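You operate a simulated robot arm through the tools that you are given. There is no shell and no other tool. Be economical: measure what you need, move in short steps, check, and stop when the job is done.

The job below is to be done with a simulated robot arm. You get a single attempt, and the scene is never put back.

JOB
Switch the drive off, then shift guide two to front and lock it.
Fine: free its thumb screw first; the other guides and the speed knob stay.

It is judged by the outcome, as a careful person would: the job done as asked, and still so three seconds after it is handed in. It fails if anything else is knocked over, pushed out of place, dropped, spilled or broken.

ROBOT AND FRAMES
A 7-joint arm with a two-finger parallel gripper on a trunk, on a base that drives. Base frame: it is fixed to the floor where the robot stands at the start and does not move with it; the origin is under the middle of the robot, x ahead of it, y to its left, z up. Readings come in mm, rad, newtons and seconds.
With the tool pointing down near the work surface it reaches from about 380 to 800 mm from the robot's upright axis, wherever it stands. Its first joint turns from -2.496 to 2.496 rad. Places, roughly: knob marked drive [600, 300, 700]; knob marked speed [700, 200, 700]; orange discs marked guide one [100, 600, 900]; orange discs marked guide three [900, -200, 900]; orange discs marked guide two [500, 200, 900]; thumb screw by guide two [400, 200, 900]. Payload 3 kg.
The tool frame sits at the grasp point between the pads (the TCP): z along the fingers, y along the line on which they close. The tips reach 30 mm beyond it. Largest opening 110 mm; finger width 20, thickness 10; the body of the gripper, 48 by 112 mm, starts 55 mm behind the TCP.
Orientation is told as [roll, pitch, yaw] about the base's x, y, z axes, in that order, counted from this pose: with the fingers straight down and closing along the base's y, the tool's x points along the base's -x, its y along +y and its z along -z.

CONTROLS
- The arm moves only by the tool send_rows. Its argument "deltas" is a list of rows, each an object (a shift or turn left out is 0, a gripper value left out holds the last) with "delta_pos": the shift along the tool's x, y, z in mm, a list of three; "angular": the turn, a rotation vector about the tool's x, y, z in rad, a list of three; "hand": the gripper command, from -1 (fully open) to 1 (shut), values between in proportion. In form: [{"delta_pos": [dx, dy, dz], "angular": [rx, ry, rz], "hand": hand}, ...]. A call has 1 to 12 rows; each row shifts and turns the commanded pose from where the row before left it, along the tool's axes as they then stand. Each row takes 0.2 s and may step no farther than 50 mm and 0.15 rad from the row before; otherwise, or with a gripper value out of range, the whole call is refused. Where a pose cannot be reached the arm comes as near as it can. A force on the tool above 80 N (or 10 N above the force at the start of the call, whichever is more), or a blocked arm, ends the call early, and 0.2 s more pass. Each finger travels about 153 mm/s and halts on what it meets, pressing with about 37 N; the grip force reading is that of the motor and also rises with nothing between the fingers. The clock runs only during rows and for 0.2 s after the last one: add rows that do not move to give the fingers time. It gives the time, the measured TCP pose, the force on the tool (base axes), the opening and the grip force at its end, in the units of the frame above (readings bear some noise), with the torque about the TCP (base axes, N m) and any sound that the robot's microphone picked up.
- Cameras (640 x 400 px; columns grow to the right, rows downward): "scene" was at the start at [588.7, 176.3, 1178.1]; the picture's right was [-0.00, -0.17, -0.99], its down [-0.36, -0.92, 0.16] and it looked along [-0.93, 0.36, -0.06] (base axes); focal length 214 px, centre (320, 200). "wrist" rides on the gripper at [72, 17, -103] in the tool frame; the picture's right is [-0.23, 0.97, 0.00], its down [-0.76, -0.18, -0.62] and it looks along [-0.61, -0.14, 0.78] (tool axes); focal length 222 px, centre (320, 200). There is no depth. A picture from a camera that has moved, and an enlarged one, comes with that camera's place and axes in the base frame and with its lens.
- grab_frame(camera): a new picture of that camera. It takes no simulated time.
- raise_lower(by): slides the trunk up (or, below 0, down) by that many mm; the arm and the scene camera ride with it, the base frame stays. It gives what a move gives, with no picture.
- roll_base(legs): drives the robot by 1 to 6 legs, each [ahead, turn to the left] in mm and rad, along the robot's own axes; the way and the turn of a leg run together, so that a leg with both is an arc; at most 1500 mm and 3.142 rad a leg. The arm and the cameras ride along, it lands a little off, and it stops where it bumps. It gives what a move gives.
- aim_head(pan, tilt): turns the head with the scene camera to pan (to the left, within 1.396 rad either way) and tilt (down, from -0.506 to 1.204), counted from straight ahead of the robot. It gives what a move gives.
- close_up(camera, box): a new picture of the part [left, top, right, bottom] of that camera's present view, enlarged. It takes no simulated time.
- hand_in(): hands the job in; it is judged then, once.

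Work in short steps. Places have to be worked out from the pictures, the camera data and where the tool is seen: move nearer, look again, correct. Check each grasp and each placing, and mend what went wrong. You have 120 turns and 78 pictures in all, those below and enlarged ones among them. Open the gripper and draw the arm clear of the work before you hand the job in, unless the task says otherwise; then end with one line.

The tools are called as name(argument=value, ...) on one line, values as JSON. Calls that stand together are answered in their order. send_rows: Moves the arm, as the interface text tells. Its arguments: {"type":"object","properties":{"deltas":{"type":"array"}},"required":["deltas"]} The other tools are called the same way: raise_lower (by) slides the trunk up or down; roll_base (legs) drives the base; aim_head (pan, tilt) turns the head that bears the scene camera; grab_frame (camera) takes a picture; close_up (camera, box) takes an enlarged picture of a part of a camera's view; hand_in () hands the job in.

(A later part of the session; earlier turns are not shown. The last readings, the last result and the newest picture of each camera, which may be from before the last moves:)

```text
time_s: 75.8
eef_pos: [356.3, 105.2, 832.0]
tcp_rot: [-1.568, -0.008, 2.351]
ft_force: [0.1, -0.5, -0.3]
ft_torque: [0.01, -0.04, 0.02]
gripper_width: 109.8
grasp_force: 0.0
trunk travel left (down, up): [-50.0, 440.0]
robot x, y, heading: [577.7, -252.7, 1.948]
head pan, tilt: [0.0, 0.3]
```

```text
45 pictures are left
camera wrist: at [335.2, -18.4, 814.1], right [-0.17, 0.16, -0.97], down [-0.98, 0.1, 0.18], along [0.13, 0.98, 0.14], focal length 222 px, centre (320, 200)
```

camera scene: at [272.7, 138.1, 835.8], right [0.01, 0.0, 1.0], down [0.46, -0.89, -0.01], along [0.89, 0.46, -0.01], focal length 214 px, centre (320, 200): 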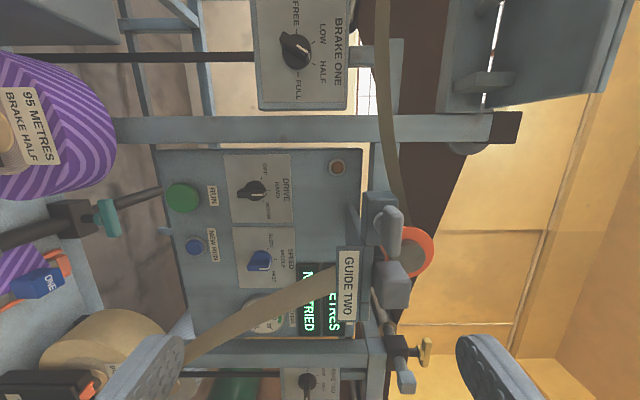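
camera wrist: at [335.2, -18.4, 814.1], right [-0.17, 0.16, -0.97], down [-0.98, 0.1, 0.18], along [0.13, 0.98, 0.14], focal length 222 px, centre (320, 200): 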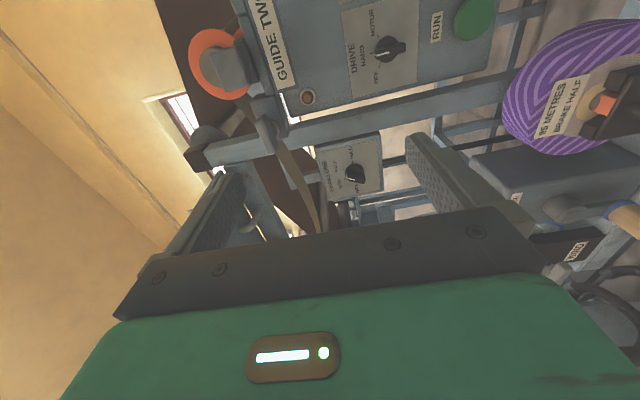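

Both cameras see the DRIVE knob (positions OFF / HAND / MOTOR). Enlarge it.

close_up(camera="wrist", box=[330, 0, 450, 100])

close_up(camera="scene", box=[160, 140, 320, 300])

close_up(camera="scene", box=[320, 160, 440, 330])

```text
4.00 times, centred on (390, 50) of wrist
camera zoom: at [335.2, -18.4, 814.1], right [-0.17, 0.16, -0.97], down [-0.98, 0.1, 0.18], along [0.13, 0.98, 0.14], focal length 888 px, centre (40, 800)
```

zoom: 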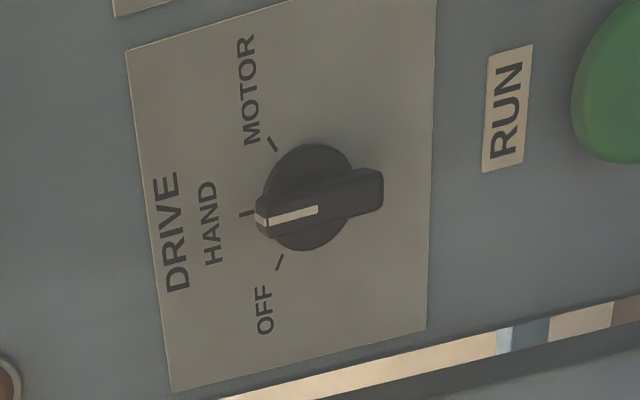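

```text
2.50 times, centred on (240, 220) of scene
camera zoom: at [272.7, 138.1, 835.8], right [0.01, 0.0, 1.0], down [0.46, -0.89, -0.01], along [0.89, 0.46, -0.01], focal length 536 px, centre (520, 150)
```

zoom: 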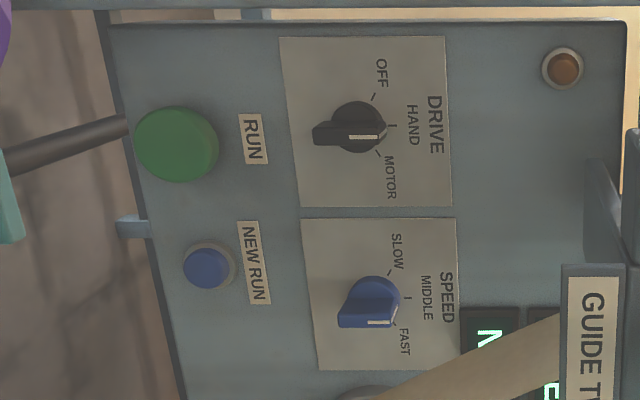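

```text
2.35 times, centred on (380, 245) of scene
camera zoom: at [272.7, 138.1, 835.8], right [0.01, 0.0, 1.0], down [0.46, -0.89, -0.01], along [0.89, 0.46, -0.01], focal length 505 px, centre (179, 94)
```

zoom: 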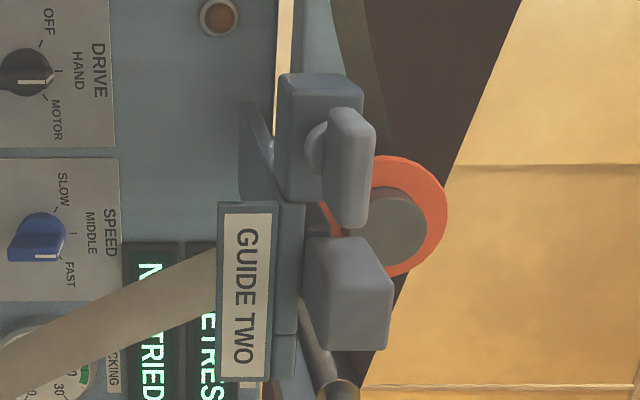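

The drive knob bar is triangulated consistently at [590.4, 316.8, 715.5] (u=641.5, v=−193.5), pointing at HAND; OFF is ~60° counter-clockwise. Its bar is vertical, so I turn the tool +90° about its axis to close horizontally.

send_rows(deltas=[{"angular": [0, 0, 0.131], "hand": 0}, {"angular": [0, 0, 0.131]}, {"angular": [0, 0, 0.131]}, {"angular": [0, 0, 0.131]}, {"angular": [0, 0, 0.131]}, {"angular": [0, 0, 0.131]}, {"angular": [0, 0, 0.131]}, {"angular": [0, 0, 0.131]}, {"angular": [0, 0, 0.131]}, {"angular": [0, 0, 0.131]}, {"angular": [0, 0, 0.131]}, {"angular": [0, 0, 0.13]}])

grab_frame(camera="scene")

```text
time_s: 78.4
eef_pos: [356.7, 105.1, 833.1]
tcp_rot: [1.247, -1.56, -0.463]
ft_force: [-0.3, -0.2, 0.3]
ft_torque: [0.04, -0.03, 0.0]
gripper_width: 55.1
grasp_force: 0.1
trunk travel left (down, up): [-50.0, 440.0]
robot x, y, heading: [577.6, -253.1, 1.947]
head pan, tilt: [0.0, 0.3]
```

```text
41 pictures are left
camera scene: at [331.9, 79.7, 918.6], right [0.7, -0.71, -0.01], down [-0.22, -0.2, -0.95], along [0.67, 0.67, -0.3], focal length 214 px, centre (320, 200)
```

scene: 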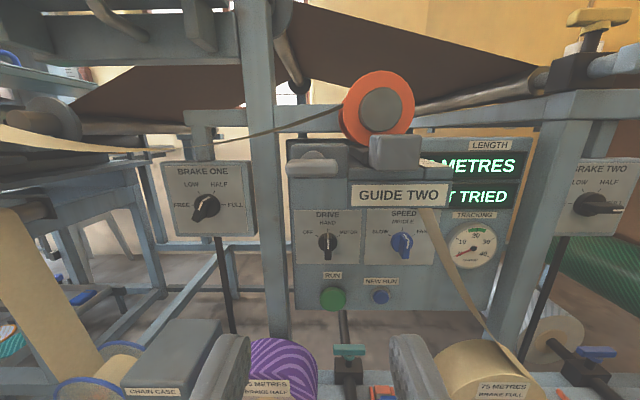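

Good. Drop to knob height and centre (v), then advance to u≈560.

send_rows(deltas=[{"delta_pos": [40, -5, 0]}, {"delta_pos": [40, -5, 0]}, {"delta_pos": [37, -5.6, 0]}, {"delta_pos": [0, 0, 45]}, {"delta_pos": [0, 0, 45]}, {"delta_pos": [0, 0, 45]}, {"delta_pos": [0, 0, 45]}, {"delta_pos": [0, 0, 45]}, {}])

grab_frame(camera="scene")

```text
time_s: 80.4
eef_pos: [527.5, 254.2, 715.0]
tcp_rot: [1.158, -1.562, -0.376]
ft_force: [0.0, -0.7, -0.3]
ft_torque: [-0.03, 0.01, -0.02]
gripper_width: 54.8
grasp_force: 0.1
trunk travel left (down, up): [-50.0, 440.0]
robot x, y, heading: [581.2, -257.6, 1.941]
head pan, tilt: [0.0, 0.3]
```

```text
40 pictures are left
camera scene: at [502.7, 228.1, 801.4], right [0.71, -0.71, -0.01], down [-0.22, -0.21, -0.95], along [0.68, 0.67, -0.3], focal length 214 px, centre (320, 200)
```

scene: 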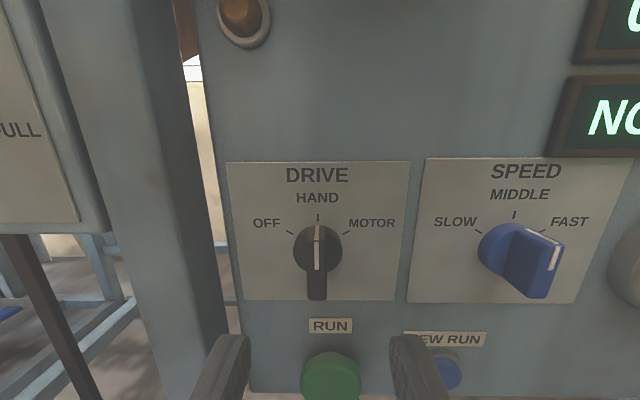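

Centred on the knob (HAND). Advance 70 mm, then close gently.

send_rows(deltas=[{"delta_pos": [-4, 0, 25]}, {"delta_pos": [0, 0, 25]}, {"delta_pos": [0, 0, 20]}, {}])

send_rows(deltas=[{"hand": 0.4}, {"hand": 0.7}, {"hand": 1}, {}, {}])

grab_frame(camera="scene")

```text
time_s: 81.4
eef_pos: [577.0, 304.0, 718.8]
tcp_rot: [1.136, -1.562, -0.354]
ft_force: [0.9, -0.4, -0.1]
ft_torque: [0.0, 0.03, 0.0]
gripper_width: 55.2
grasp_force: 0.0
trunk travel left (down, up): [-50.0, 440.0]
robot x, y, heading: [577.5, -257.3, 1.95]
head pan, tilt: [0.0, 0.3]
```

```text
time_s: 82.6
eef_pos: [575.8, 302.0, 718.7]
tcp_rot: [1.105, -1.56, -0.321]
ft_force: [-16.3, -11.7, -5.3]
ft_torque: [-0.25, 0.26, -0.84]
gripper_width: 12.8
grasp_force: 44.9
trunk travel left (down, up): [-50.0, 440.0]
robot x, y, heading: [581.2, -252.3, 1.947]
head pan, tilt: [0.0, 0.3]
```

```text
39 pictures are left
camera scene: at [549.8, 277.3, 804.4], right [0.71, -0.71, -0.01], down [-0.22, -0.21, -0.95], along [0.67, 0.68, -0.3], focal length 214 px, centre (320, 200)
```

scene: 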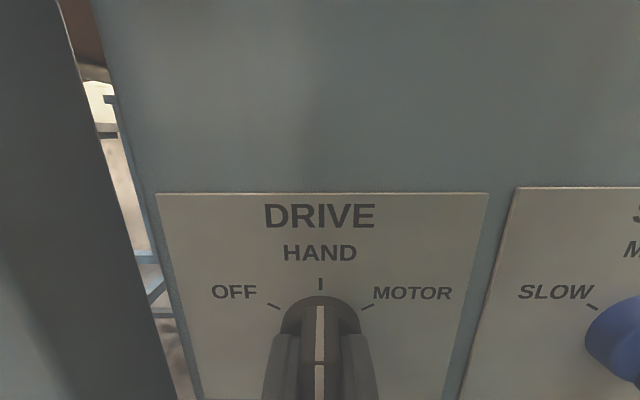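

Grasped (12.8 mm), slight axial push-back. Ease back 2 mm and turn −60° (counter-clockwise to OFF).

send_rows(deltas=[{"delta_pos": [0, 0, -2]}, {"angular": [0, 0, -0.131]}, {"angular": [0, 0, -0.131]}, {"angular": [0, 0, -0.131]}, {"angular": [0, 0, -0.131]}, {"angular": [0, 0, -0.131]}, {"angular": [0, 0, -0.131]}, {"angular": [0, 0, -0.131]}, {"angular": [0, 0, -0.131]}, {}])

grab_frame(camera="scene")

```text
time_s: 84.8
eef_pos: [572.8, 304.5, 716.4]
tcp_rot: [-1.563, -0.528, 2.357]
ft_force: [-19.1, 43.2, -24.3]
ft_torque: [0.23, -0.1, 0.09]
gripper_width: 12.8
grasp_force: 45.0
trunk travel left (down, up): [-50.0, 440.0]
robot x, y, heading: [577.3, -255.4, 1.943]
head pan, tilt: [0.0, 0.3]
```

```text
38 pictures are left
camera scene: at [497.0, 328.8, 761.9], right [0.36, -0.35, 0.86], down [0.38, -0.79, -0.48], along [0.85, 0.5, -0.15], focal length 214 px, centre (320, 200)
```

scene: 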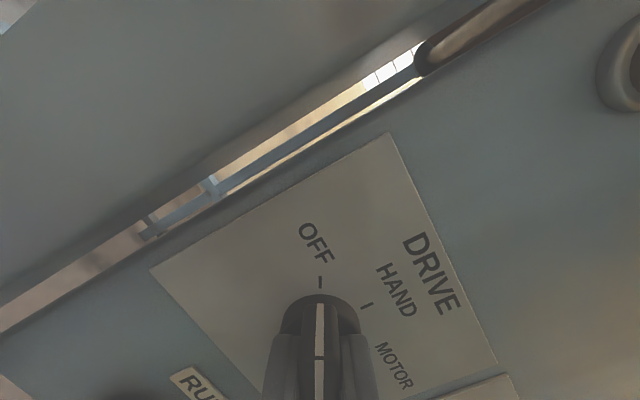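

Pointer is at OFF. Release and withdraw straight back, then check.

send_rows(deltas=[{"hand": 0.5}, {"hand": 0}, {}, {"delta_pos": [0, 0, -30]}, {"delta_pos": [0, 0, -40]}, {"delta_pos": [0, 0, -40]}, {}])

grab_frame(camera="scene")

```text
time_s: 86.4
eef_pos: [494.5, 222.9, 717.6]
tcp_rot: [-1.567, -0.529, 2.351]
ft_force: [-0.3, 0.3, 0.7]
ft_torque: [0.0, 0.01, 0.0]
gripper_width: 54.9
grasp_force: 0.1
trunk travel left (down, up): [-50.0, 440.0]
robot x, y, heading: [578.3, -258.9, 1.946]
head pan, tilt: [0.0, 0.3]
```

```text
37 pictures are left
camera scene: at [419.7, 249.0, 763.5], right [0.36, -0.36, 0.86], down [0.37, -0.79, -0.48], along [0.86, 0.49, -0.15], focal length 214 px, centre (320, 200)
```

scene: 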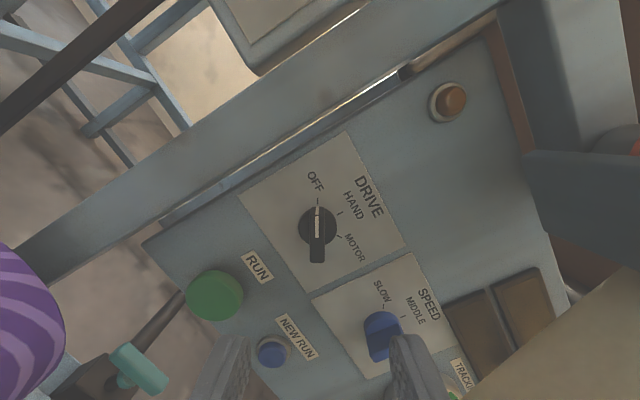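

Drive is OFF and the display went dark. Withdraw fully (u≈327), roll the tool so the fingers close vertically, then rise to the screw's height.

send_rows(deltas=[{"delta_pos": [0, 0, -45]}, {"delta_pos": [0, 0, -45]}, {"delta_pos": [0, 0, -45]}, {"delta_pos": [0, 0, -45]}, {"angular": [0, 0, -0.131]}, {"angular": [0, 0, -0.131]}, {"angular": [0, 0, -0.131]}, {"angular": [0, 0, -0.13]}, {"delta_pos": [0, -45, 0]}, {"delta_pos": [0, -45, 0]}, {"delta_pos": [0, -45, 0]}, {}])

grab_frame(camera="scene")

grab_frame(camera="wrist")

```text
time_s: 89.0
eef_pos: [369.4, 95.6, 852.3]
tcp_rot: [-1.568, -0.006, 2.351]
ft_force: [-0.8, 0.3, 0.2]
ft_torque: [-0.02, -0.01, 0.01]
gripper_width: 54.8
grasp_force: 0.1
trunk travel left (down, up): [-50.0, 440.0]
robot x, y, heading: [580.0, -255.2, 1.942]
head pan, tilt: [0.0, 0.3]
```

```text
36 pictures are left
camera scene: at [285.9, 129.0, 857.0], right [0.01, 0.0, 1.0], down [0.46, -0.89, 0.0], along [0.89, 0.46, 0.0], focal length 214 px, centre (320, 200)
```

scene: 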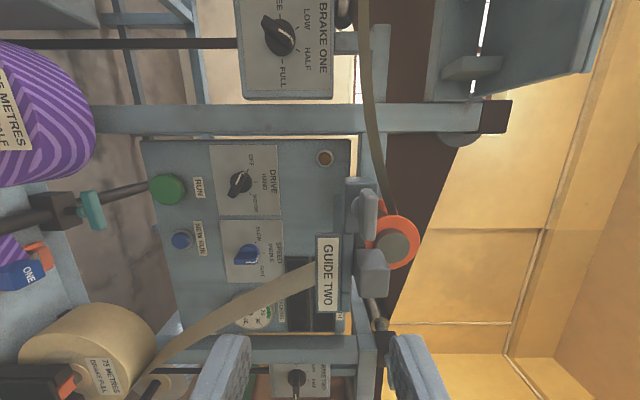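

```text
35 pictures are left
camera wrist: at [348.4, -27.6, 835.4], right [-0.17, 0.16, -0.97], down [-0.98, 0.1, 0.18], along [0.13, 0.98, 0.14], focal length 222 px, centre (320, 200)
```

wrist: 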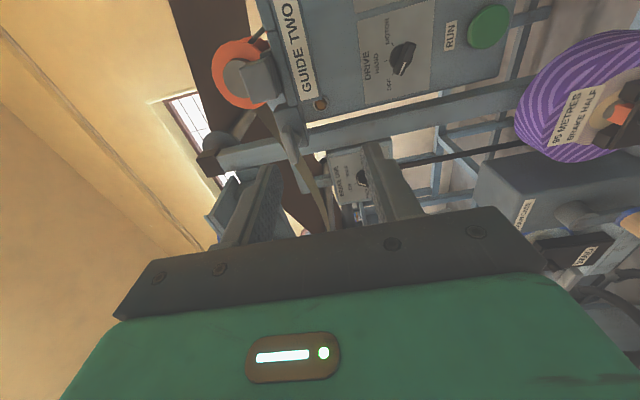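

Enlarge the screw and handle region in both.

close_up(camera="scene", box=[330, 170, 430, 300])

close_up(camera="wrist", box=[200, 20, 340, 160])

```text
3.08 times, centred on (380, 235) of scene
camera zoom: at [285.9, 129.0, 857.0], right [0.01, 0.0, 1.0], down [0.46, -0.89, 0.0], along [0.89, 0.46, 0.0], focal length 660 px, centre (135, 92)
```

zoom: 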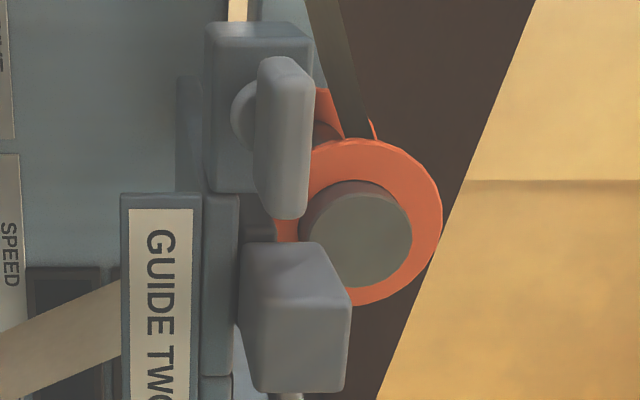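

```text
2.86 times, centred on (270, 90) of wrist
camera zoom: at [348.4, -27.6, 835.4], right [-0.17, 0.16, -0.97], down [-0.98, 0.1, 0.18], along [0.13, 0.98, 0.14], focal length 635 px, centre (463, 514)
```

zoom: 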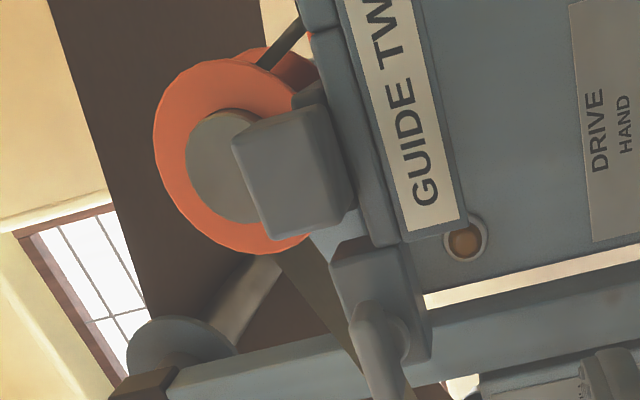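

Wing estimated at [446,198,896] (u≈455, v≈−175), ~50 mm wide, 17 mm thick, lying horizontal. I line up in front and test in free air that the tool can roll −90° from here.

send_rows(deltas=[{"delta_pos": [-9, -22, 0]}, {"delta_pos": [-9, -22, 0]}, {"angular": [0, 0, -0.15]}, {"angular": [0, 0, -0.15]}, {"angular": [0, 0, -0.15]}, {"angular": [0, 0, -0.15]}, {"angular": [0, 0, -0.15]}, {"angular": [0, 0, -0.15]}, {"angular": [0, 0, -0.15]}, {"angular": [0, 0, -0.15]}, {"angular": [0, 0, -0.15]}, {"angular": [0, 0, -0.15]}])

grab_frame(camera="wrist")

```text
time_s: 91.6
eef_pos: [426.8, 50.8, 800.4]
tcp_rot: [-1.546, 1.493, 2.378]
ft_force: [0.4, 0.1, -0.9]
ft_torque: [-0.03, 0.0, -0.01]
gripper_width: 54.6
grasp_force: 0.1
out of reach, approached as far as the arm can: row 9, 10, 11, 12
trunk travel left (down, up): [-50.0, 440.0]
robot x, y, heading: [576.7, -257.1, 1.94]
head pan, tilt: [0.0, 0.3]
```

```text
32 pictures are left
camera wrist: at [371.0, -37.2, 870.5], right [0.67, -0.68, -0.3], down [-0.61, -0.27, -0.74], along [0.42, 0.69, -0.6], focal length 222 px, centre (320, 200)
```

wrist: 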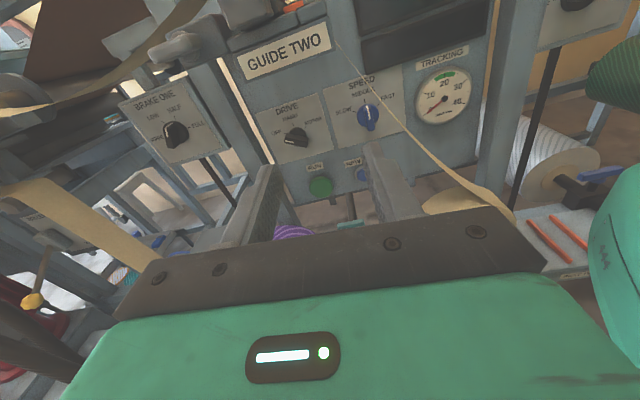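

Roll −90° runs out (limit ≈ −0.9), but +90° was fine. The wing is symmetric, so I'll grasp with the tool rolled +180° and turn −90° from there. Roll positive now.

send_rows(deltas=[{"angular": [0, 0, 0.149]}, {"angular": [0, 0, 0.149]}, {"angular": [0, 0, 0.149]}, {"angular": [0, 0, 0.149]}, {"angular": [0, 0, 0.149]}, {"angular": [0, 0, 0.149]}, {"angular": [0, 0, 0.149]}, {"angular": [0, 0, 0.149]}, {"angular": [0, 0, 0.149]}, {"angular": [0, 0, 0.149]}, {"angular": [0, 0, 0.149]}, {"angular": [0, 0, 0.149]}])

send_rows(deltas=[{"angular": [0, 0, 0.149]}, {"angular": [0, 0, 0.149]}, {"angular": [0, 0, 0.149]}, {"angular": [0, 0, 0.149]}, {"angular": [0, 0, 0.149]}, {"angular": [0, 0, 0.149]}, {"angular": [0, 0, 0.149]}, {"angular": [0, 0, 0.149]}, {"angular": [0, 0, 0.149]}, {"angular": [0, 0, 0.149]}, {"angular": [0, 0, 0.149]}, {"angular": [0, 0, 0.149]}])

```text
time_s: 94.2
eef_pos: [425.7, 52.5, 799.1]
tcp_rot: [-1.569, -0.297, 2.352]
ft_force: [-1.0, -0.7, 0.7]
ft_torque: [0.01, 0.0, 0.0]
gripper_width: 55.2
grasp_force: 0.0
trunk travel left (down, up): [-50.0, 440.0]
robot x, y, heading: [582.0, -258.2, 1.943]
head pan, tilt: [0.0, 0.3]
```

```text
time_s: 96.8
eef_pos: [425.8, 51.7, 799.9]
tcp_rot: [1.563, -1.056, -0.783]
ft_force: [-1.6, -0.1, 0.0]
ft_torque: [0.0, -0.01, -0.03]
gripper_width: 54.7
grasp_force: 0.0
trunk travel left (down, up): [-50.0, 440.0]
robot x, y, heading: [578.8, -252.3, 1.947]
head pan, tilt: [0.0, 0.3]
```

send_rows(deltas=[{"angular": [0, 0, 0.132]}, {"angular": [0, 0, 0.132]}, {"angular": [0, 0, 0.132]}, {"angular": [0, 0, 0.132]}, {"angular": [0, 0, 0.132]}, {"angular": [0, 0, 0.132]}, {"angular": [0, 0, 0.132]}, {"angular": [0, 0, 0.132]}, {"delta_pos": [30, 32, 0]}, {"delta_pos": [30, 32, 0]}, {"delta_pos": [29, 32, 0]}, {}])

grab_frame(camera="scene")

grab_frame(camera="wrist")

```text
time_s: 99.4
eef_pos: [364.0, 116.6, 896.1]
tcp_rot: [1.566, -0.002, -0.79]
ft_force: [0.1, -0.8, 0.3]
ft_torque: [-0.02, 0.03, 0.01]
gripper_width: 55.1
grasp_force: 0.0
trunk travel left (down, up): [-50.0, 440.0]
robot x, y, heading: [579.5, -256.1, 1.948]
head pan, tilt: [0.0, 0.3]
```

```text
31 pictures are left
camera scene: at [395.9, 31.6, 901.0], right [0.0, 0.0, -1.0], down [-0.88, 0.47, 0.0], along [0.47, 0.88, 0.0], focal length 214 px, centre (320, 200)
```

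scene: 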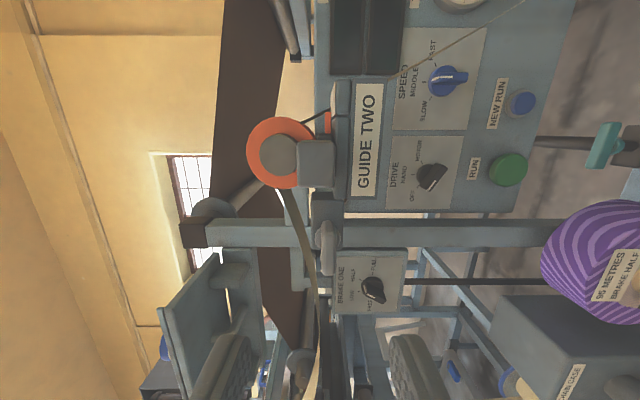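

```text
30 pictures are left
camera wrist: at [240.4, 94.6, 913.8], right [0.16, -0.16, 0.97], down [0.09, -0.98, -0.17], along [0.98, 0.12, -0.14], focal length 222 px, centre (320, 200)
```

wrist: 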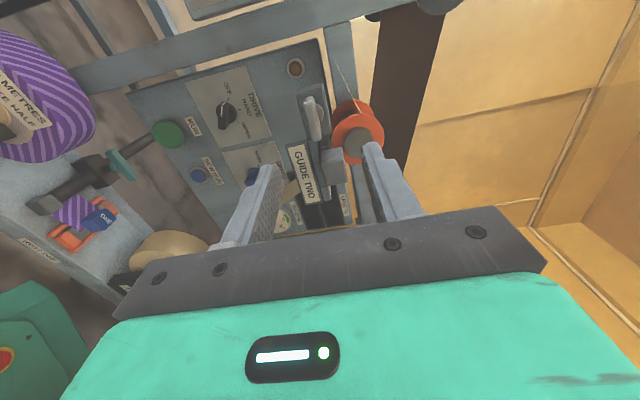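

close_up(camera="scene", box=[270, 120, 390, 300])

close_up(camera="wrist", box=[270, 70, 390, 190])

```text
2.22 times, centred on (330, 210) of scene
camera zoom: at [395.9, 31.6, 901.0], right [0.0, 0.0, -1.0], down [-0.88, 0.47, 0.0], along [0.47, 0.88, 0.0], focal length 477 px, centre (298, 178)
```

zoom: 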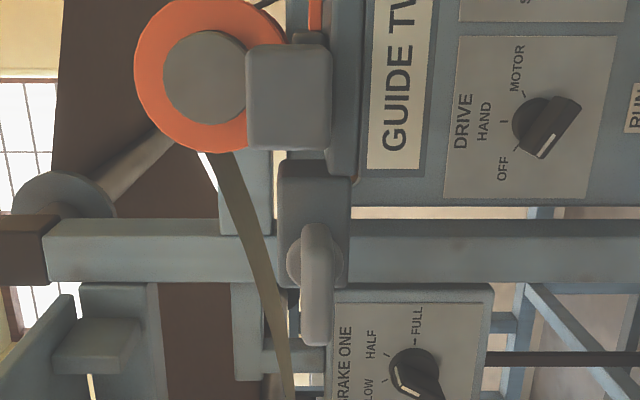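

```text
3.33 times, centred on (330, 130) of wrist
camera zoom: at [240.4, 94.6, 913.8], right [0.16, -0.16, 0.97], down [0.09, -0.98, -0.17], along [0.98, 0.12, -0.14], focal length 740 px, centre (287, 433)
```

zoom: 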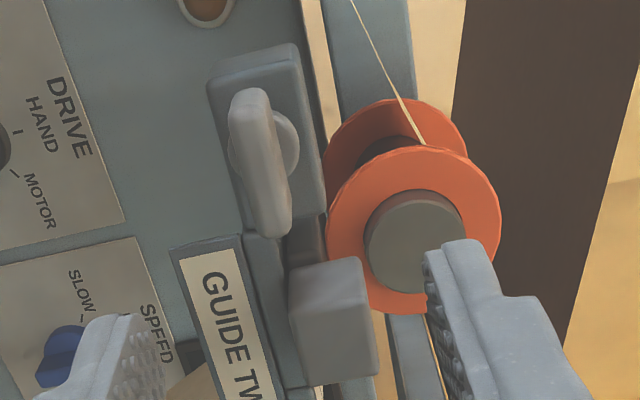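

Wing centre: [442,198.6,892] (u≈453, v≈−172). Advance to TCP u≈436 and pinch it.

send_rows(deltas=[{"delta_pos": [3, -4, 32]}, {"delta_pos": [0, 0, 32]}, {"delta_pos": [0, 0, 32]}, {}])

grab_frame(camera="scene")

```text
time_s: 100.4
eef_pos: [429.0, 186.6, 891.8]
tcp_rot: [1.567, -0.002, -0.79]
ft_force: [0.1, -0.8, -0.7]
ft_torque: [0.01, -0.03, 0.02]
gripper_width: 54.9
grasp_force: 0.2
trunk travel left (down, up): [-50.0, 440.0]
robot x, y, heading: [582.1, -254.0, 1.95]
head pan, tilt: [0.0, 0.3]
```

```text
27 pictures are left
camera scene: at [462.1, 102.6, 896.0], right [0.0, 0.0, -1.0], down [-0.88, 0.47, 0.0], along [0.47, 0.88, 0.0], focal length 214 px, centre (320, 200)
```

scene: 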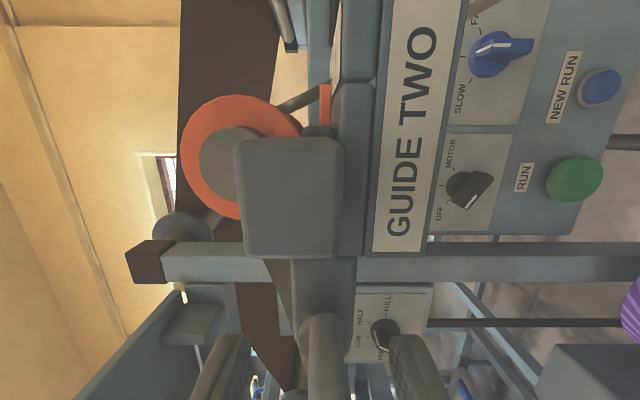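

The wing sits between the two fingers. Close slowly.

send_rows(deltas=[{"hand": 0.4}, {"hand": 0.6}, {"hand": 0.8}, {"hand": 1}, {}, {}])

```text
time_s: 101.8
eef_pos: [428.9, 187.7, 890.4]
tcp_rot: [1.565, -0.005, -0.79]
ft_force: [2.9, -10.1, -37.2]
ft_torque: [-0.72, 0.72, 0.1]
gripper_width: 21.7
grasp_force: 45.1
trunk travel left (down, up): [-50.0, 440.0]
robot x, y, heading: [580.5, -254.4, 1.942]
head pan, tilt: [0.0, 0.3]
```

Gripped at 21.7 mm, with 37 N downward bias: the wing's centre is slightly lower. Ease down 3 mm and read.

send_rows(deltas=[{"delta_pos": [0, -3, 0]}, {}])

```text
time_s: 102.4
eef_pos: [430.1, 186.3, 890.2]
tcp_rot: [1.57, 0.002, -0.789]
ft_force: [0.4, -3.4, -2.4]
ft_torque: [-0.15, -0.1, -0.87]
gripper_width: 21.3
grasp_force: 44.6
trunk travel left (down, up): [-50.0, 440.0]
robot x, y, heading: [580.1, -254.4, 1.947]
head pan, tilt: [0.0, 0.3]
```

Force nulled. Turn counter-clockwise in small steps and watch.

send_rows(deltas=[{"angular": [0, 0, -0.13]}, {"angular": [0, 0, -0.13]}, {"angular": [0, 0, -0.13]}, {}])

```text
time_s: 103.4
eef_pos: [428.9, 186.0, 890.0]
tcp_rot: [1.571, -0.392, -0.787]
ft_force: [2.8, 16.9, 24.9]
ft_torque: [0.27, -0.36, 0.98]
gripper_width: 21.6
grasp_force: 44.5
trunk travel left (down, up): [-50.0, 440.0]
robot x, y, heading: [579.8, -256.4, 1.946]
head pan, tilt: [0.0, 0.3]
```

It turns freely. Continue to about −90° total.

send_rows(deltas=[{"angular": [0, 0, -0.131]}, {"angular": [0, 0, -0.131]}, {"angular": [0, 0, -0.131]}, {"angular": [0, 0, -0.131]}, {}])

send_rows(deltas=[{"angular": [0, 0, -0.131]}, {"angular": [0, 0, -0.131]}, {"angular": [0, 0, -0.131]}, {"angular": [0, 0, -0.131]}, {"angular": [0, 0, -0.131]}, {}])

grab_frame(camera="scene")

```text
time_s: 104.6
eef_pos: [429.4, 185.9, 888.4]
tcp_rot: [1.568, -0.915, -0.785]
ft_force: [2.6, 26.5, 40.3]
ft_torque: [0.79, -0.86, 0.16]
gripper_width: 21.7
grasp_force: 45.0
trunk travel left (down, up): [-50.0, 440.0]
robot x, y, heading: [578.0, -255.0, 1.944]
head pan, tilt: [0.0, 0.3]
```

```text
time_s: 106.0
eef_pos: [429.7, 185.2, 886.3]
tcp_rot: [-0.677, -1.561, 1.456]
ft_force: [7.1, 8.2, -19.4]
ft_torque: [-0.68, 0.64, -0.01]
gripper_width: 20.7
grasp_force: 45.4
trunk travel left (down, up): [-50.0, 440.0]
robot x, y, heading: [579.7, -254.7, 1.944]
head pan, tilt: [0.0, 0.3]
```

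```text
26 pictures are left
camera scene: at [404.3, 160.8, 972.2], right [0.7, -0.71, 0.01], down [-0.21, -0.22, -0.95], along [0.68, 0.67, -0.3], focal length 214 px, centre (320, 200)
```

scene: 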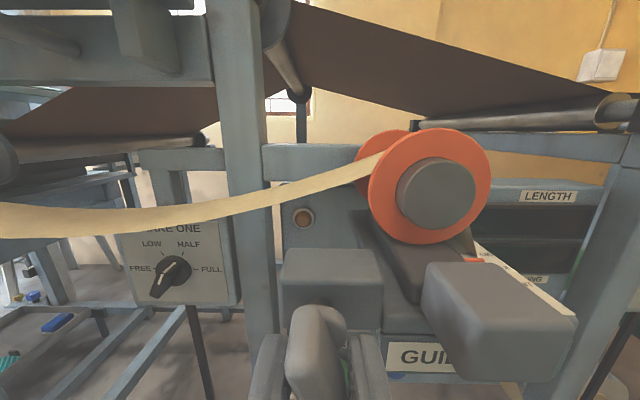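

Wing is now vertical (−90°). No stop felt; turn further a little to make sure it is fully free, watching torque.

send_rows(deltas=[{"angular": [0, 0, -0.1]}, {"angular": [0, 0, -0.1]}, {"angular": [0, 0, -0.1]}, {}])

```text
time_s: 107.0
eef_pos: [429.8, 184.9, 887.2]
tcp_rot: [-1.557, -1.269, 2.338]
ft_force: [13.1, -13.0, -23.4]
ft_torque: [-0.44, 0.51, -0.56]
gripper_width: 20.6
grasp_force: 45.0
trunk travel left (down, up): [-50.0, 440.0]
robot x, y, heading: [577.4, -259.6, 1.947]
head pan, tilt: [0.0, 0.3]
```

send_rows(deltas=[{"angular": [0, 0, -0.12]}, {"angular": [0, 0, -0.12]}, {"angular": [0, 0, -0.12]}, {"angular": [0, 0, -0.12]}, {"angular": [0, 0, -0.12]}, {}])

grab_frame(camera="scene")

```text
time_s: 108.4
eef_pos: [431.2, 184.7, 889.6]
tcp_rot: [-1.568, -0.67, 2.349]
ft_force: [24.4, -10.1, -6.3]
ft_torque: [-0.26, 0.3, -1.05]
gripper_width: 20.6
grasp_force: 44.6
trunk travel left (down, up): [-50.0, 440.0]
robot x, y, heading: [582.4, -253.0, 1.942]
head pan, tilt: [0.0, 0.3]
```

```text
25 pictures are left
camera scene: at [359.8, 204.8, 943.9], right [0.44, -0.44, 0.78], down [0.32, -0.74, -0.59], along [0.84, 0.51, -0.19], focal length 214 px, centre (320, 200)
```

scene: 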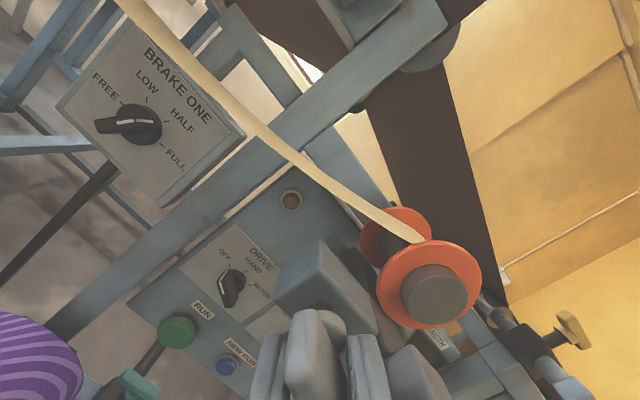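

Wing follows (~140°). Complete to 180°, then release and test the guide.

send_rows(deltas=[{"angular": [0, 0, -0.134]}, {"angular": [0, 0, -0.134]}, {"angular": [0, 0, -0.134]}, {"angular": [0, 0, -0.134]}, {"angular": [0, 0, -0.134]}, {}])

```text
time_s: 109.8
eef_pos: [430.2, 183.9, 890.8]
tcp_rot: [-1.571, -0.001, 2.354]
ft_force: [10.6, 3.0, 31.1]
ft_torque: [0.78, -0.65, 0.09]
gripper_width: 21.4
grasp_force: 44.4
trunk travel left (down, up): [-50.0, 440.0]
robot x, y, heading: [576.9, -256.7, 1.941]
head pan, tilt: [0.0, 0.3]
```

Release and back off, then look at where the handle and pointer are.

send_rows(deltas=[{"hand": 0.5}, {"hand": 0.0}, {}, {"delta_pos": [0, 0, -35]}, {"delta_pos": [0, 0, -35]}, {"delta_pos": [0, 0, -20], "hand": -0.6}, {}])

grab_frame(camera="scene")

```text
time_s: 111.4
eef_pos: [365.4, 120.4, 888.0]
tcp_rot: [-1.568, 0.0, 2.352]
ft_force: [-0.4, -0.4, 0.2]
ft_torque: [0.01, 0.04, 0.04]
gripper_width: 88.1
grasp_force: 0.1
trunk travel left (down, up): [-50.0, 440.0]
robot x, y, heading: [575.0, -254.6, 1.944]
head pan, tilt: [0.0, 0.3]
```

```text
24 pictures are left
camera scene: at [281.5, 154.5, 891.1], right [0.0, 0.0, 1.0], down [0.46, -0.89, 0.0], along [0.89, 0.46, 0.0], focal length 214 px, centre (320, 200)
```

scene: 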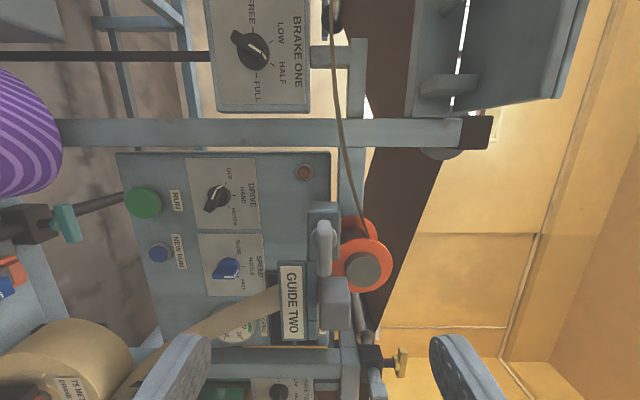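

Move in front of the handle (v≈−238, z≈905), narrow the opening to ~64 mm, and advance around it.

send_rows(deltas=[{"delta_pos": [33, -9, 0], "hand": -0.16}, {"delta_pos": [32, -8, 0]}, {"delta_pos": [0, 0, 30]}, {"delta_pos": [0, 0, 25]}, {}])

grab_frame(camera="scene")

grab_frame(camera="wrist")

```text
time_s: 112.6
eef_pos: [450.4, 115.1, 906.0]
tcp_rot: [-1.567, 0.003, 2.352]
ft_force: [0.6, 0.0, 0.5]
ft_torque: [-0.03, 0.04, -0.01]
gripper_width: 63.7
grasp_force: 0.1
trunk travel left (down, up): [-50.0, 440.0]
robot x, y, heading: [578.6, -257.7, 1.947]
head pan, tilt: [0.0, 0.3]
```

```text
23 pictures are left
camera scene: at [366.7, 148.2, 909.4], right [0.0, 0.0, 1.0], down [0.46, -0.89, 0.0], along [0.89, 0.46, 0.0], focal length 214 px, centre (320, 200)
```

scene: 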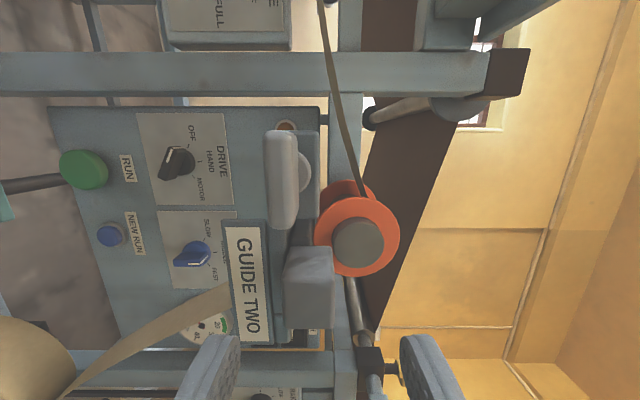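

```text
22 pictures are left
camera wrist: at [429.4, -8.4, 888.8], right [-0.16, 0.16, -0.97], down [-0.98, 0.1, 0.18], along [0.13, 0.98, 0.14], focal length 222 px, centre (320, 200)
```

wrist: 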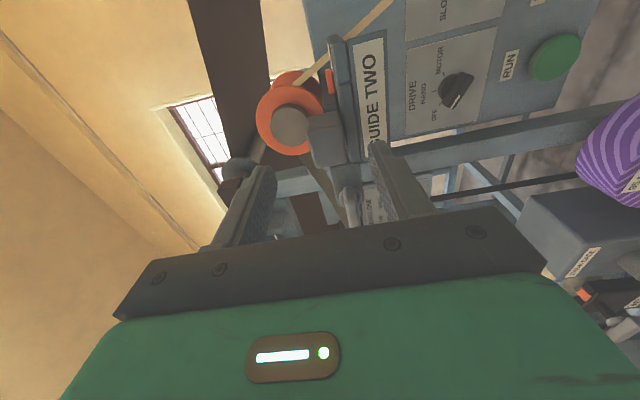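

Alignment good (handle centre ≈[494,156,903]). Advance 38 mm and close.

send_rows(deltas=[{"delta_pos": [2, 2, 20]}, {"delta_pos": [0, 0, 18]}, {"hand": 0.1}, {"hand": 0.3}, {"hand": 0.5}, {"hand": 0.7}, {}])

```text
time_s: 114.2
eef_pos: [478.4, 140.1, 901.1]
tcp_rot: [-1.567, 0.0, 2.353]
ft_force: [3.8, -3.8, -28.1]
ft_torque: [-0.4, 0.3, 0.03]
gripper_width: 30.5
grasp_force: 14.0
trunk travel left (down, up): [-50.0, 440.0]
robot x, y, heading: [578.5, -255.9, 1.944]
head pan, tilt: [0.0, 0.3]
```

Handle gripped (30.5 mm). Null the vertical bias, firm the grip, then pull 8 mm toward the front as a test.

send_rows(deltas=[{"delta_pos": [0, 2, 0], "hand": 0.9}, {}, {"delta_pos": [0, 0, -4]}, {"delta_pos": [0, 0, -4]}, {}])

close_up(camera="scene", box=[220, 160, 480, 400])

close_up(camera="wrist", box=[230, 0, 430, 180])

```text
time_s: 115.4
eef_pos: [472.8, 135.2, 900.9]
tcp_rot: [-1.563, 0.003, 2.352]
ft_force: [3.3, -3.5, -48.4]
ft_torque: [-0.39, 0.75, -0.13]
gripper_width: 26.7
grasp_force: 45.3
trunk travel left (down, up): [-50.0, 440.0]
robot x, y, heading: [577.6, -258.5, 1.951]
head pan, tilt: [0.0, 0.3]
```

```text
1.67 times, centred on (350, 280) of scene
camera zoom: at [389.6, 168.5, 903.6], right [0.0, 0.01, 1.0], down [0.46, -0.89, 0.0], along [0.89, 0.46, -0.01], focal length 358 px, centre (270, 67)
```

zoom: 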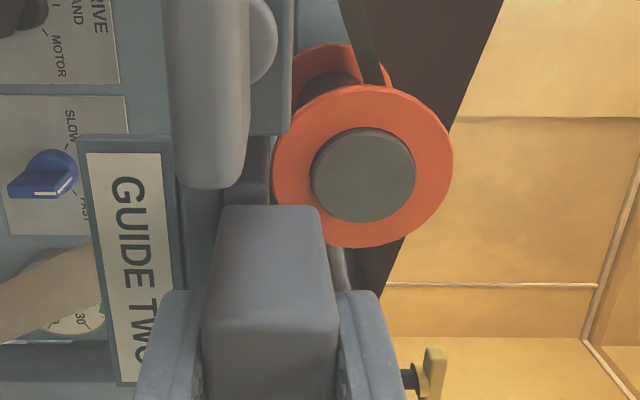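

```text
2.22 times, centred on (330, 90) of wrist
camera zoom: at [452.2, 11.8, 883.5], right [-0.16, 0.16, -0.97], down [-0.98, 0.1, 0.18], along [0.13, 0.98, 0.14], focal length 494 px, centre (298, 444)
```

zoom: 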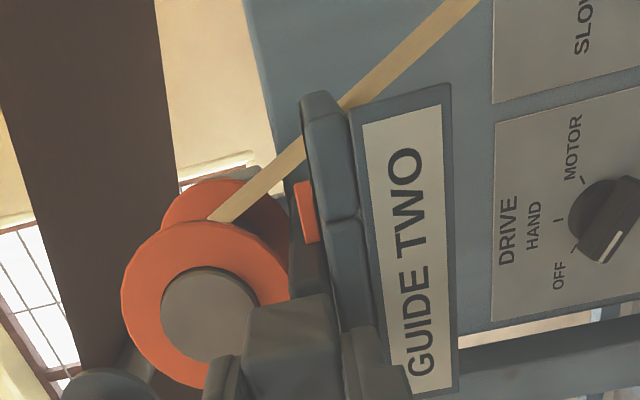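

Pulling meets almost no force. Relieve vertical bias and pull 9 mm more (≈16.5 total), then release and check against the card from above.

send_rows(deltas=[{"delta_pos": [0, 3, -3]}, {"delta_pos": [0, 0, -3]}, {"delta_pos": [0, 0, -3]}, {}])

close_up(camera="wrist", box=[230, 0, 430, 180])

```text
time_s: 116.4
eef_pos: [466.4, 128.6, 899.7]
tcp_rot: [-1.571, -0.002, 2.354]
ft_force: [-8.7, 10.7, 2.7]
ft_torque: [-0.01, -0.14, 0.34]
gripper_width: 26.6
grasp_force: 45.0
trunk travel left (down, up): [-50.0, 440.0]
robot x, y, heading: [580.5, -254.8, 1.946]
head pan, tilt: [0.0, 0.3]
```

```text
2.22 times, centred on (330, 90) of wrist
camera zoom: at [445.8, 5.4, 882.3], right [-0.16, 0.16, -0.97], down [-0.98, 0.1, 0.18], along [0.13, 0.98, 0.14], focal length 494 px, centre (298, 444)
```

zoom: 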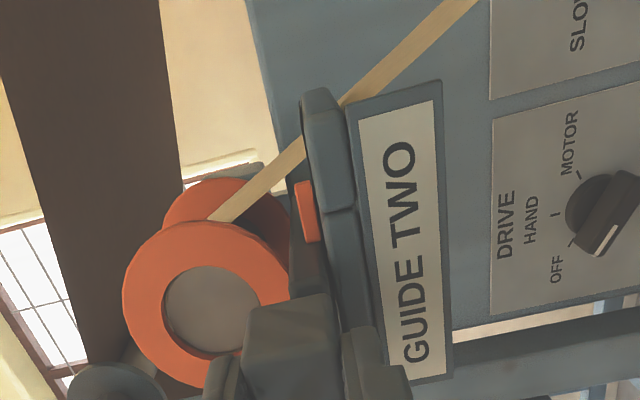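

The guide moves with the gripper (16.6 mm). Release, back off 60, roll +90° and look at the card from above.

send_rows(deltas=[{"hand": 0.3}, {"hand": -0.1}, {}, {"delta_pos": [0, 0, -40]}, {"delta_pos": [0, -30, -30]}, {"delta_pos": [0, -40, 0]}, {"angular": [0, 0, 0.15]}, {"angular": [0, 0, 0.15]}, {"angular": [0, 0, 0.15]}, {"angular": [0, 0, 0.15]}, {"angular": [0, 0, 0.15]}, {"angular": [0, 0, 0.15]}])

send_rows(deltas=[{"angular": [0, 0, 0.134]}, {"angular": [0, 0, 0.134]}, {"angular": [0, 0, 0.134]}, {"angular": [0, 0, 0.134]}, {"angular": [0, 0, 0.134]}, {}])

aim_head(pan=0, tilt=0.6)

grab_frame(camera="scene")

```text
time_s: 119.0
eef_pos: [418.0, 79.3, 968.4]
tcp_rot: [-1.565, -0.901, 2.349]
ft_force: [0.1, 0.0, 0.2]
ft_torque: [0.01, 0.02, 0.01]
gripper_width: 60.5
grasp_force: 0.0
trunk travel left (down, up): [-50.0, 440.0]
robot x, y, heading: [580.8, -255.2, 1.946]
head pan, tilt: [0.0, 0.3]
```

```text
time_s: 120.4
eef_pos: [418.4, 78.5, 969.7]
tcp_rot: [0.063, -1.567, 0.719]
ft_force: [0.6, 0.0, 0.0]
ft_torque: [0.0, 0.02, 0.01]
gripper_width: 60.5
grasp_force: 0.0
trunk travel left (down, up): [-50.0, 440.0]
robot x, y, heading: [579.1, -251.9, 1.944]
head pan, tilt: [0.0, 0.3]
```

```text
time_s: 121.2
eef_pos: [418.0, 78.7, 968.7]
tcp_rot: [-0.449, -1.567, 1.233]
ft_force: [-0.2, 0.5, -0.3]
ft_torque: [0.0, -0.04, 0.01]
gripper_width: 60.7
grasp_force: 0.1
trunk travel left (down, up): [-50.0, 440.0]
robot x, y, heading: [577.1, -257.0, 1.947]
head pan, tilt: [0.0, 0.6]
```

```text
18 pictures are left
camera scene: at [389.1, 50.1, 1027.3], right [0.7, -0.71, 0.0], down [-0.4, -0.4, -0.82], along [0.58, 0.58, -0.57], focal length 214 px, centre (320, 200)
```

scene: 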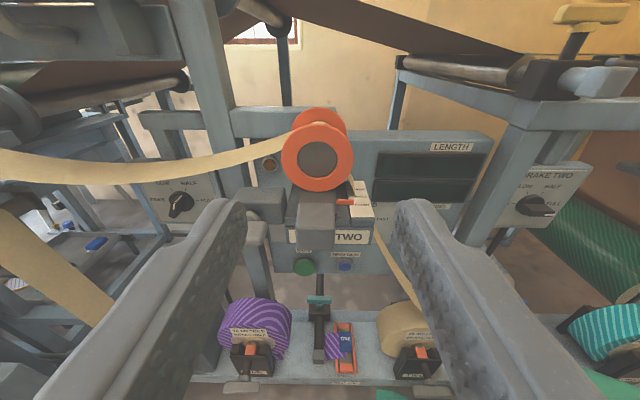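

close_up(camera="scene", box=[240, 170, 400, 270])

close_up(camera="scene", box=[325, 175, 385, 220])

```text
4.00 times, centred on (320, 220) of scene
camera zoom: at [389.1, 50.1, 1027.3], right [0.7, -0.71, 0.0], down [-0.4, -0.4, -0.82], along [0.58, 0.58, -0.57], focal length 858 px, centre (320, 120)
```

zoom: 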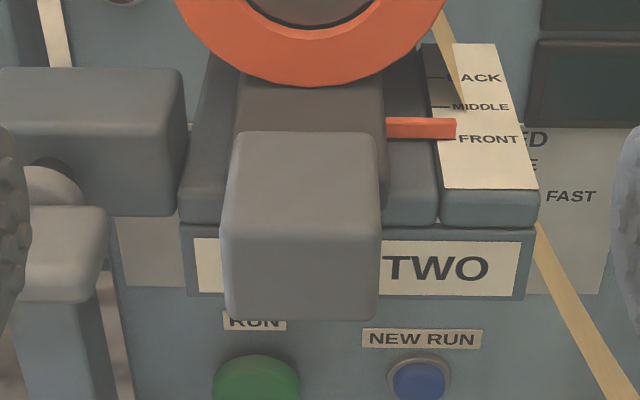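

```text
8.89 times, centred on (355, 198) of scene
camera zoom: at [389.1, 50.1, 1027.3], right [0.7, -0.71, 0.0], down [-0.4, -0.4, -0.82], along [0.58, 0.58, -0.57], focal length 1906 px, centre (9, 222)
```

zoom: 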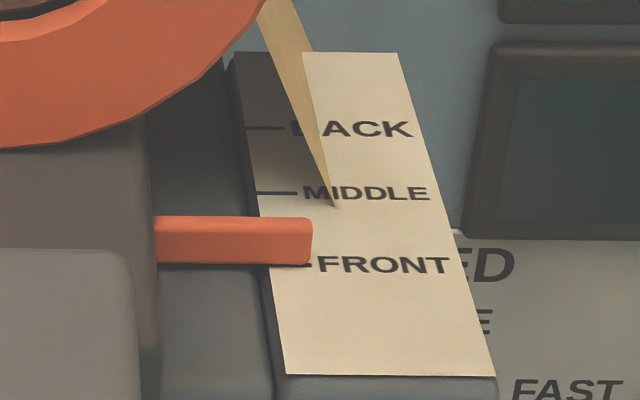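

Pointer relation to FRONT matches its original relation to MIDDLE, and the travel (16.6 mm) matches the tick spacing. Now roll back and return in front of the screw wing to lock it.

send_rows(deltas=[{"angular": [0, 0, -0.15]}, {"angular": [0, 0, -0.15]}, {"angular": [0, 0, -0.15]}, {"angular": [0, 0, -0.15]}, {"angular": [0, 0, -0.15]}, {"angular": [0, 0, -0.15]}, {"angular": [0, 0, -0.15]}, {"angular": [0, 0, -0.15]}, {"angular": [0, 0, -0.15]}, {"angular": [0, 0, -0.11]}, {"angular": [0, 0, -0.11]}, {}])

send_rows(deltas=[{"delta_pos": [-34, 0, -5], "hand": 0}, {"delta_pos": [-33.5, 0, -5]}, {"delta_pos": [0, 40, 0]}, {"delta_pos": [0, 40, 0]}, {}])

aim_head(pan=0, tilt=0.4)

grab_frame(camera="scene")

```text
time_s: 123.8
eef_pos: [418.4, 77.8, 969.5]
tcp_rot: [-1.567, 0.002, 2.353]
ft_force: [-0.2, -0.7, -0.4]
ft_torque: [-0.01, 0.04, -0.02]
gripper_width: 60.7
grasp_force: 0.2
trunk travel left (down, up): [-50.0, 440.0]
robot x, y, heading: [576.7, -252.2, 1.945]
head pan, tilt: [0.0, 0.6]
```

```text
time_s: 125.0
eef_pos: [363.8, 119.4, 888.1]
tcp_rot: [-1.567, 0.0, 2.352]
ft_force: [-0.7, 0.3, 0.4]
ft_torque: [0.03, -0.03, 0.01]
gripper_width: 54.9
grasp_force: 0.0
trunk travel left (down, up): [-50.0, 440.0]
robot x, y, heading: [576.9, -256.9, 1.946]
head pan, tilt: [0.0, 0.6]
```

```text
time_s: 125.8
eef_pos: [362.3, 120.4, 887.7]
tcp_rot: [-1.568, 0.0, 2.352]
ft_force: [-0.7, 0.2, 0.8]
ft_torque: [-0.03, -0.01, -0.01]
gripper_width: 55.5
grasp_force: 0.0
trunk travel left (down, up): [-50.0, 440.0]
robot x, y, heading: [576.7, -253.4, 1.95]
head pan, tilt: [0.0, 0.4]
```

```text
15 pictures are left
camera scene: at [285.5, 145.9, 891.5], right [0.0, 0.0, 1.0], down [0.37, -0.93, 0.0], along [0.93, 0.37, 0.0], focal length 214 px, centre (320, 200)
```

scene: 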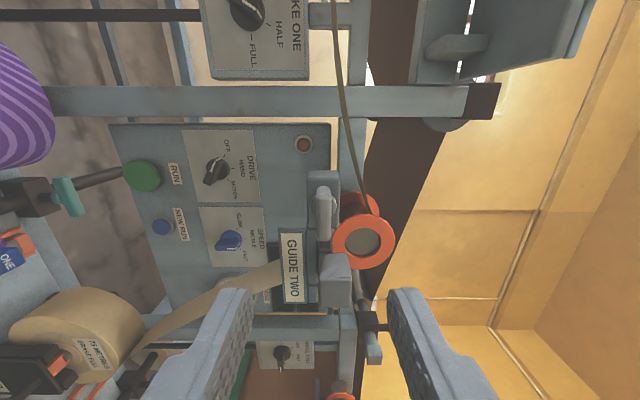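

Wing straight ahead, still horizontal. Advance 94 mm and pinch.

send_rows(deltas=[{"delta_pos": [0, 0, 32]}, {"delta_pos": [0, 0, 32]}, {"delta_pos": [0, 0, 30]}, {"hand": 0.4}, {"hand": 0.6}, {"hand": 0.8}, {"hand": 1}, {}, {}])

```text
time_s: 127.8
eef_pos: [430.5, 184.2, 888.7]
tcp_rot: [-1.579, -0.007, 2.345]
ft_force: [5.3, -22.7, 23.6]
ft_torque: [0.61, -0.46, -1.39]
gripper_width: 20.3
grasp_force: 45.0
trunk travel left (down, up): [-50.0, 440.0]
robot x, y, heading: [578.8, -254.3, 1.949]
head pan, tilt: [0.0, 0.4]
stopped in row 9: the force on the tool passed its limit at 83 N (the readings are from after the stop); the commanded pose is now the measured one
```

Gripped (20.3 mm); commanded pose is re-zeroed. Turn clockwise in steps to lock.

send_rows(deltas=[{"angular": [0, 0, 0.13]}, {"angular": [0, 0, 0.13]}, {"angular": [0, 0, 0.13]}, {"angular": [0, 0, 0.13]}, {"angular": [0, 0, 0.13]}, {"angular": [0, 0, 0.13]}, {}])

send_rows(deltas=[{"angular": [0, 0, 0.13]}, {"angular": [0, 0, 0.13]}, {"angular": [0, 0, 0.13]}, {"angular": [0, 0, 0.13]}, {"angular": [0, 0, 0.13]}, {"angular": [0, 0, 0.13]}, {}])

```text
time_s: 129.4
eef_pos: [430.4, 183.9, 888.4]
tcp_rot: [-1.573, -0.785, 2.354]
ft_force: [11.0, -16.1, 19.6]
ft_torque: [0.98, -0.83, -0.42]
gripper_width: 20.4
grasp_force: 44.6
trunk travel left (down, up): [-50.0, 440.0]
robot x, y, heading: [581.6, -253.9, 1.946]
head pan, tilt: [0.0, 0.4]
```

```text
time_s: 131.1
eef_pos: [428.8, 185.5, 889.4]
tcp_rot: [-1.794, -1.564, 2.572]
ft_force: [-1.7, -15.5, -0.4]
ft_torque: [0.19, -0.15, -0.58]
gripper_width: 20.3
grasp_force: 45.0
trunk travel left (down, up): [-50.0, 440.0]
robot x, y, heading: [583.8, -255.0, 1.944]
head pan, tilt: [0.0, 0.4]
```

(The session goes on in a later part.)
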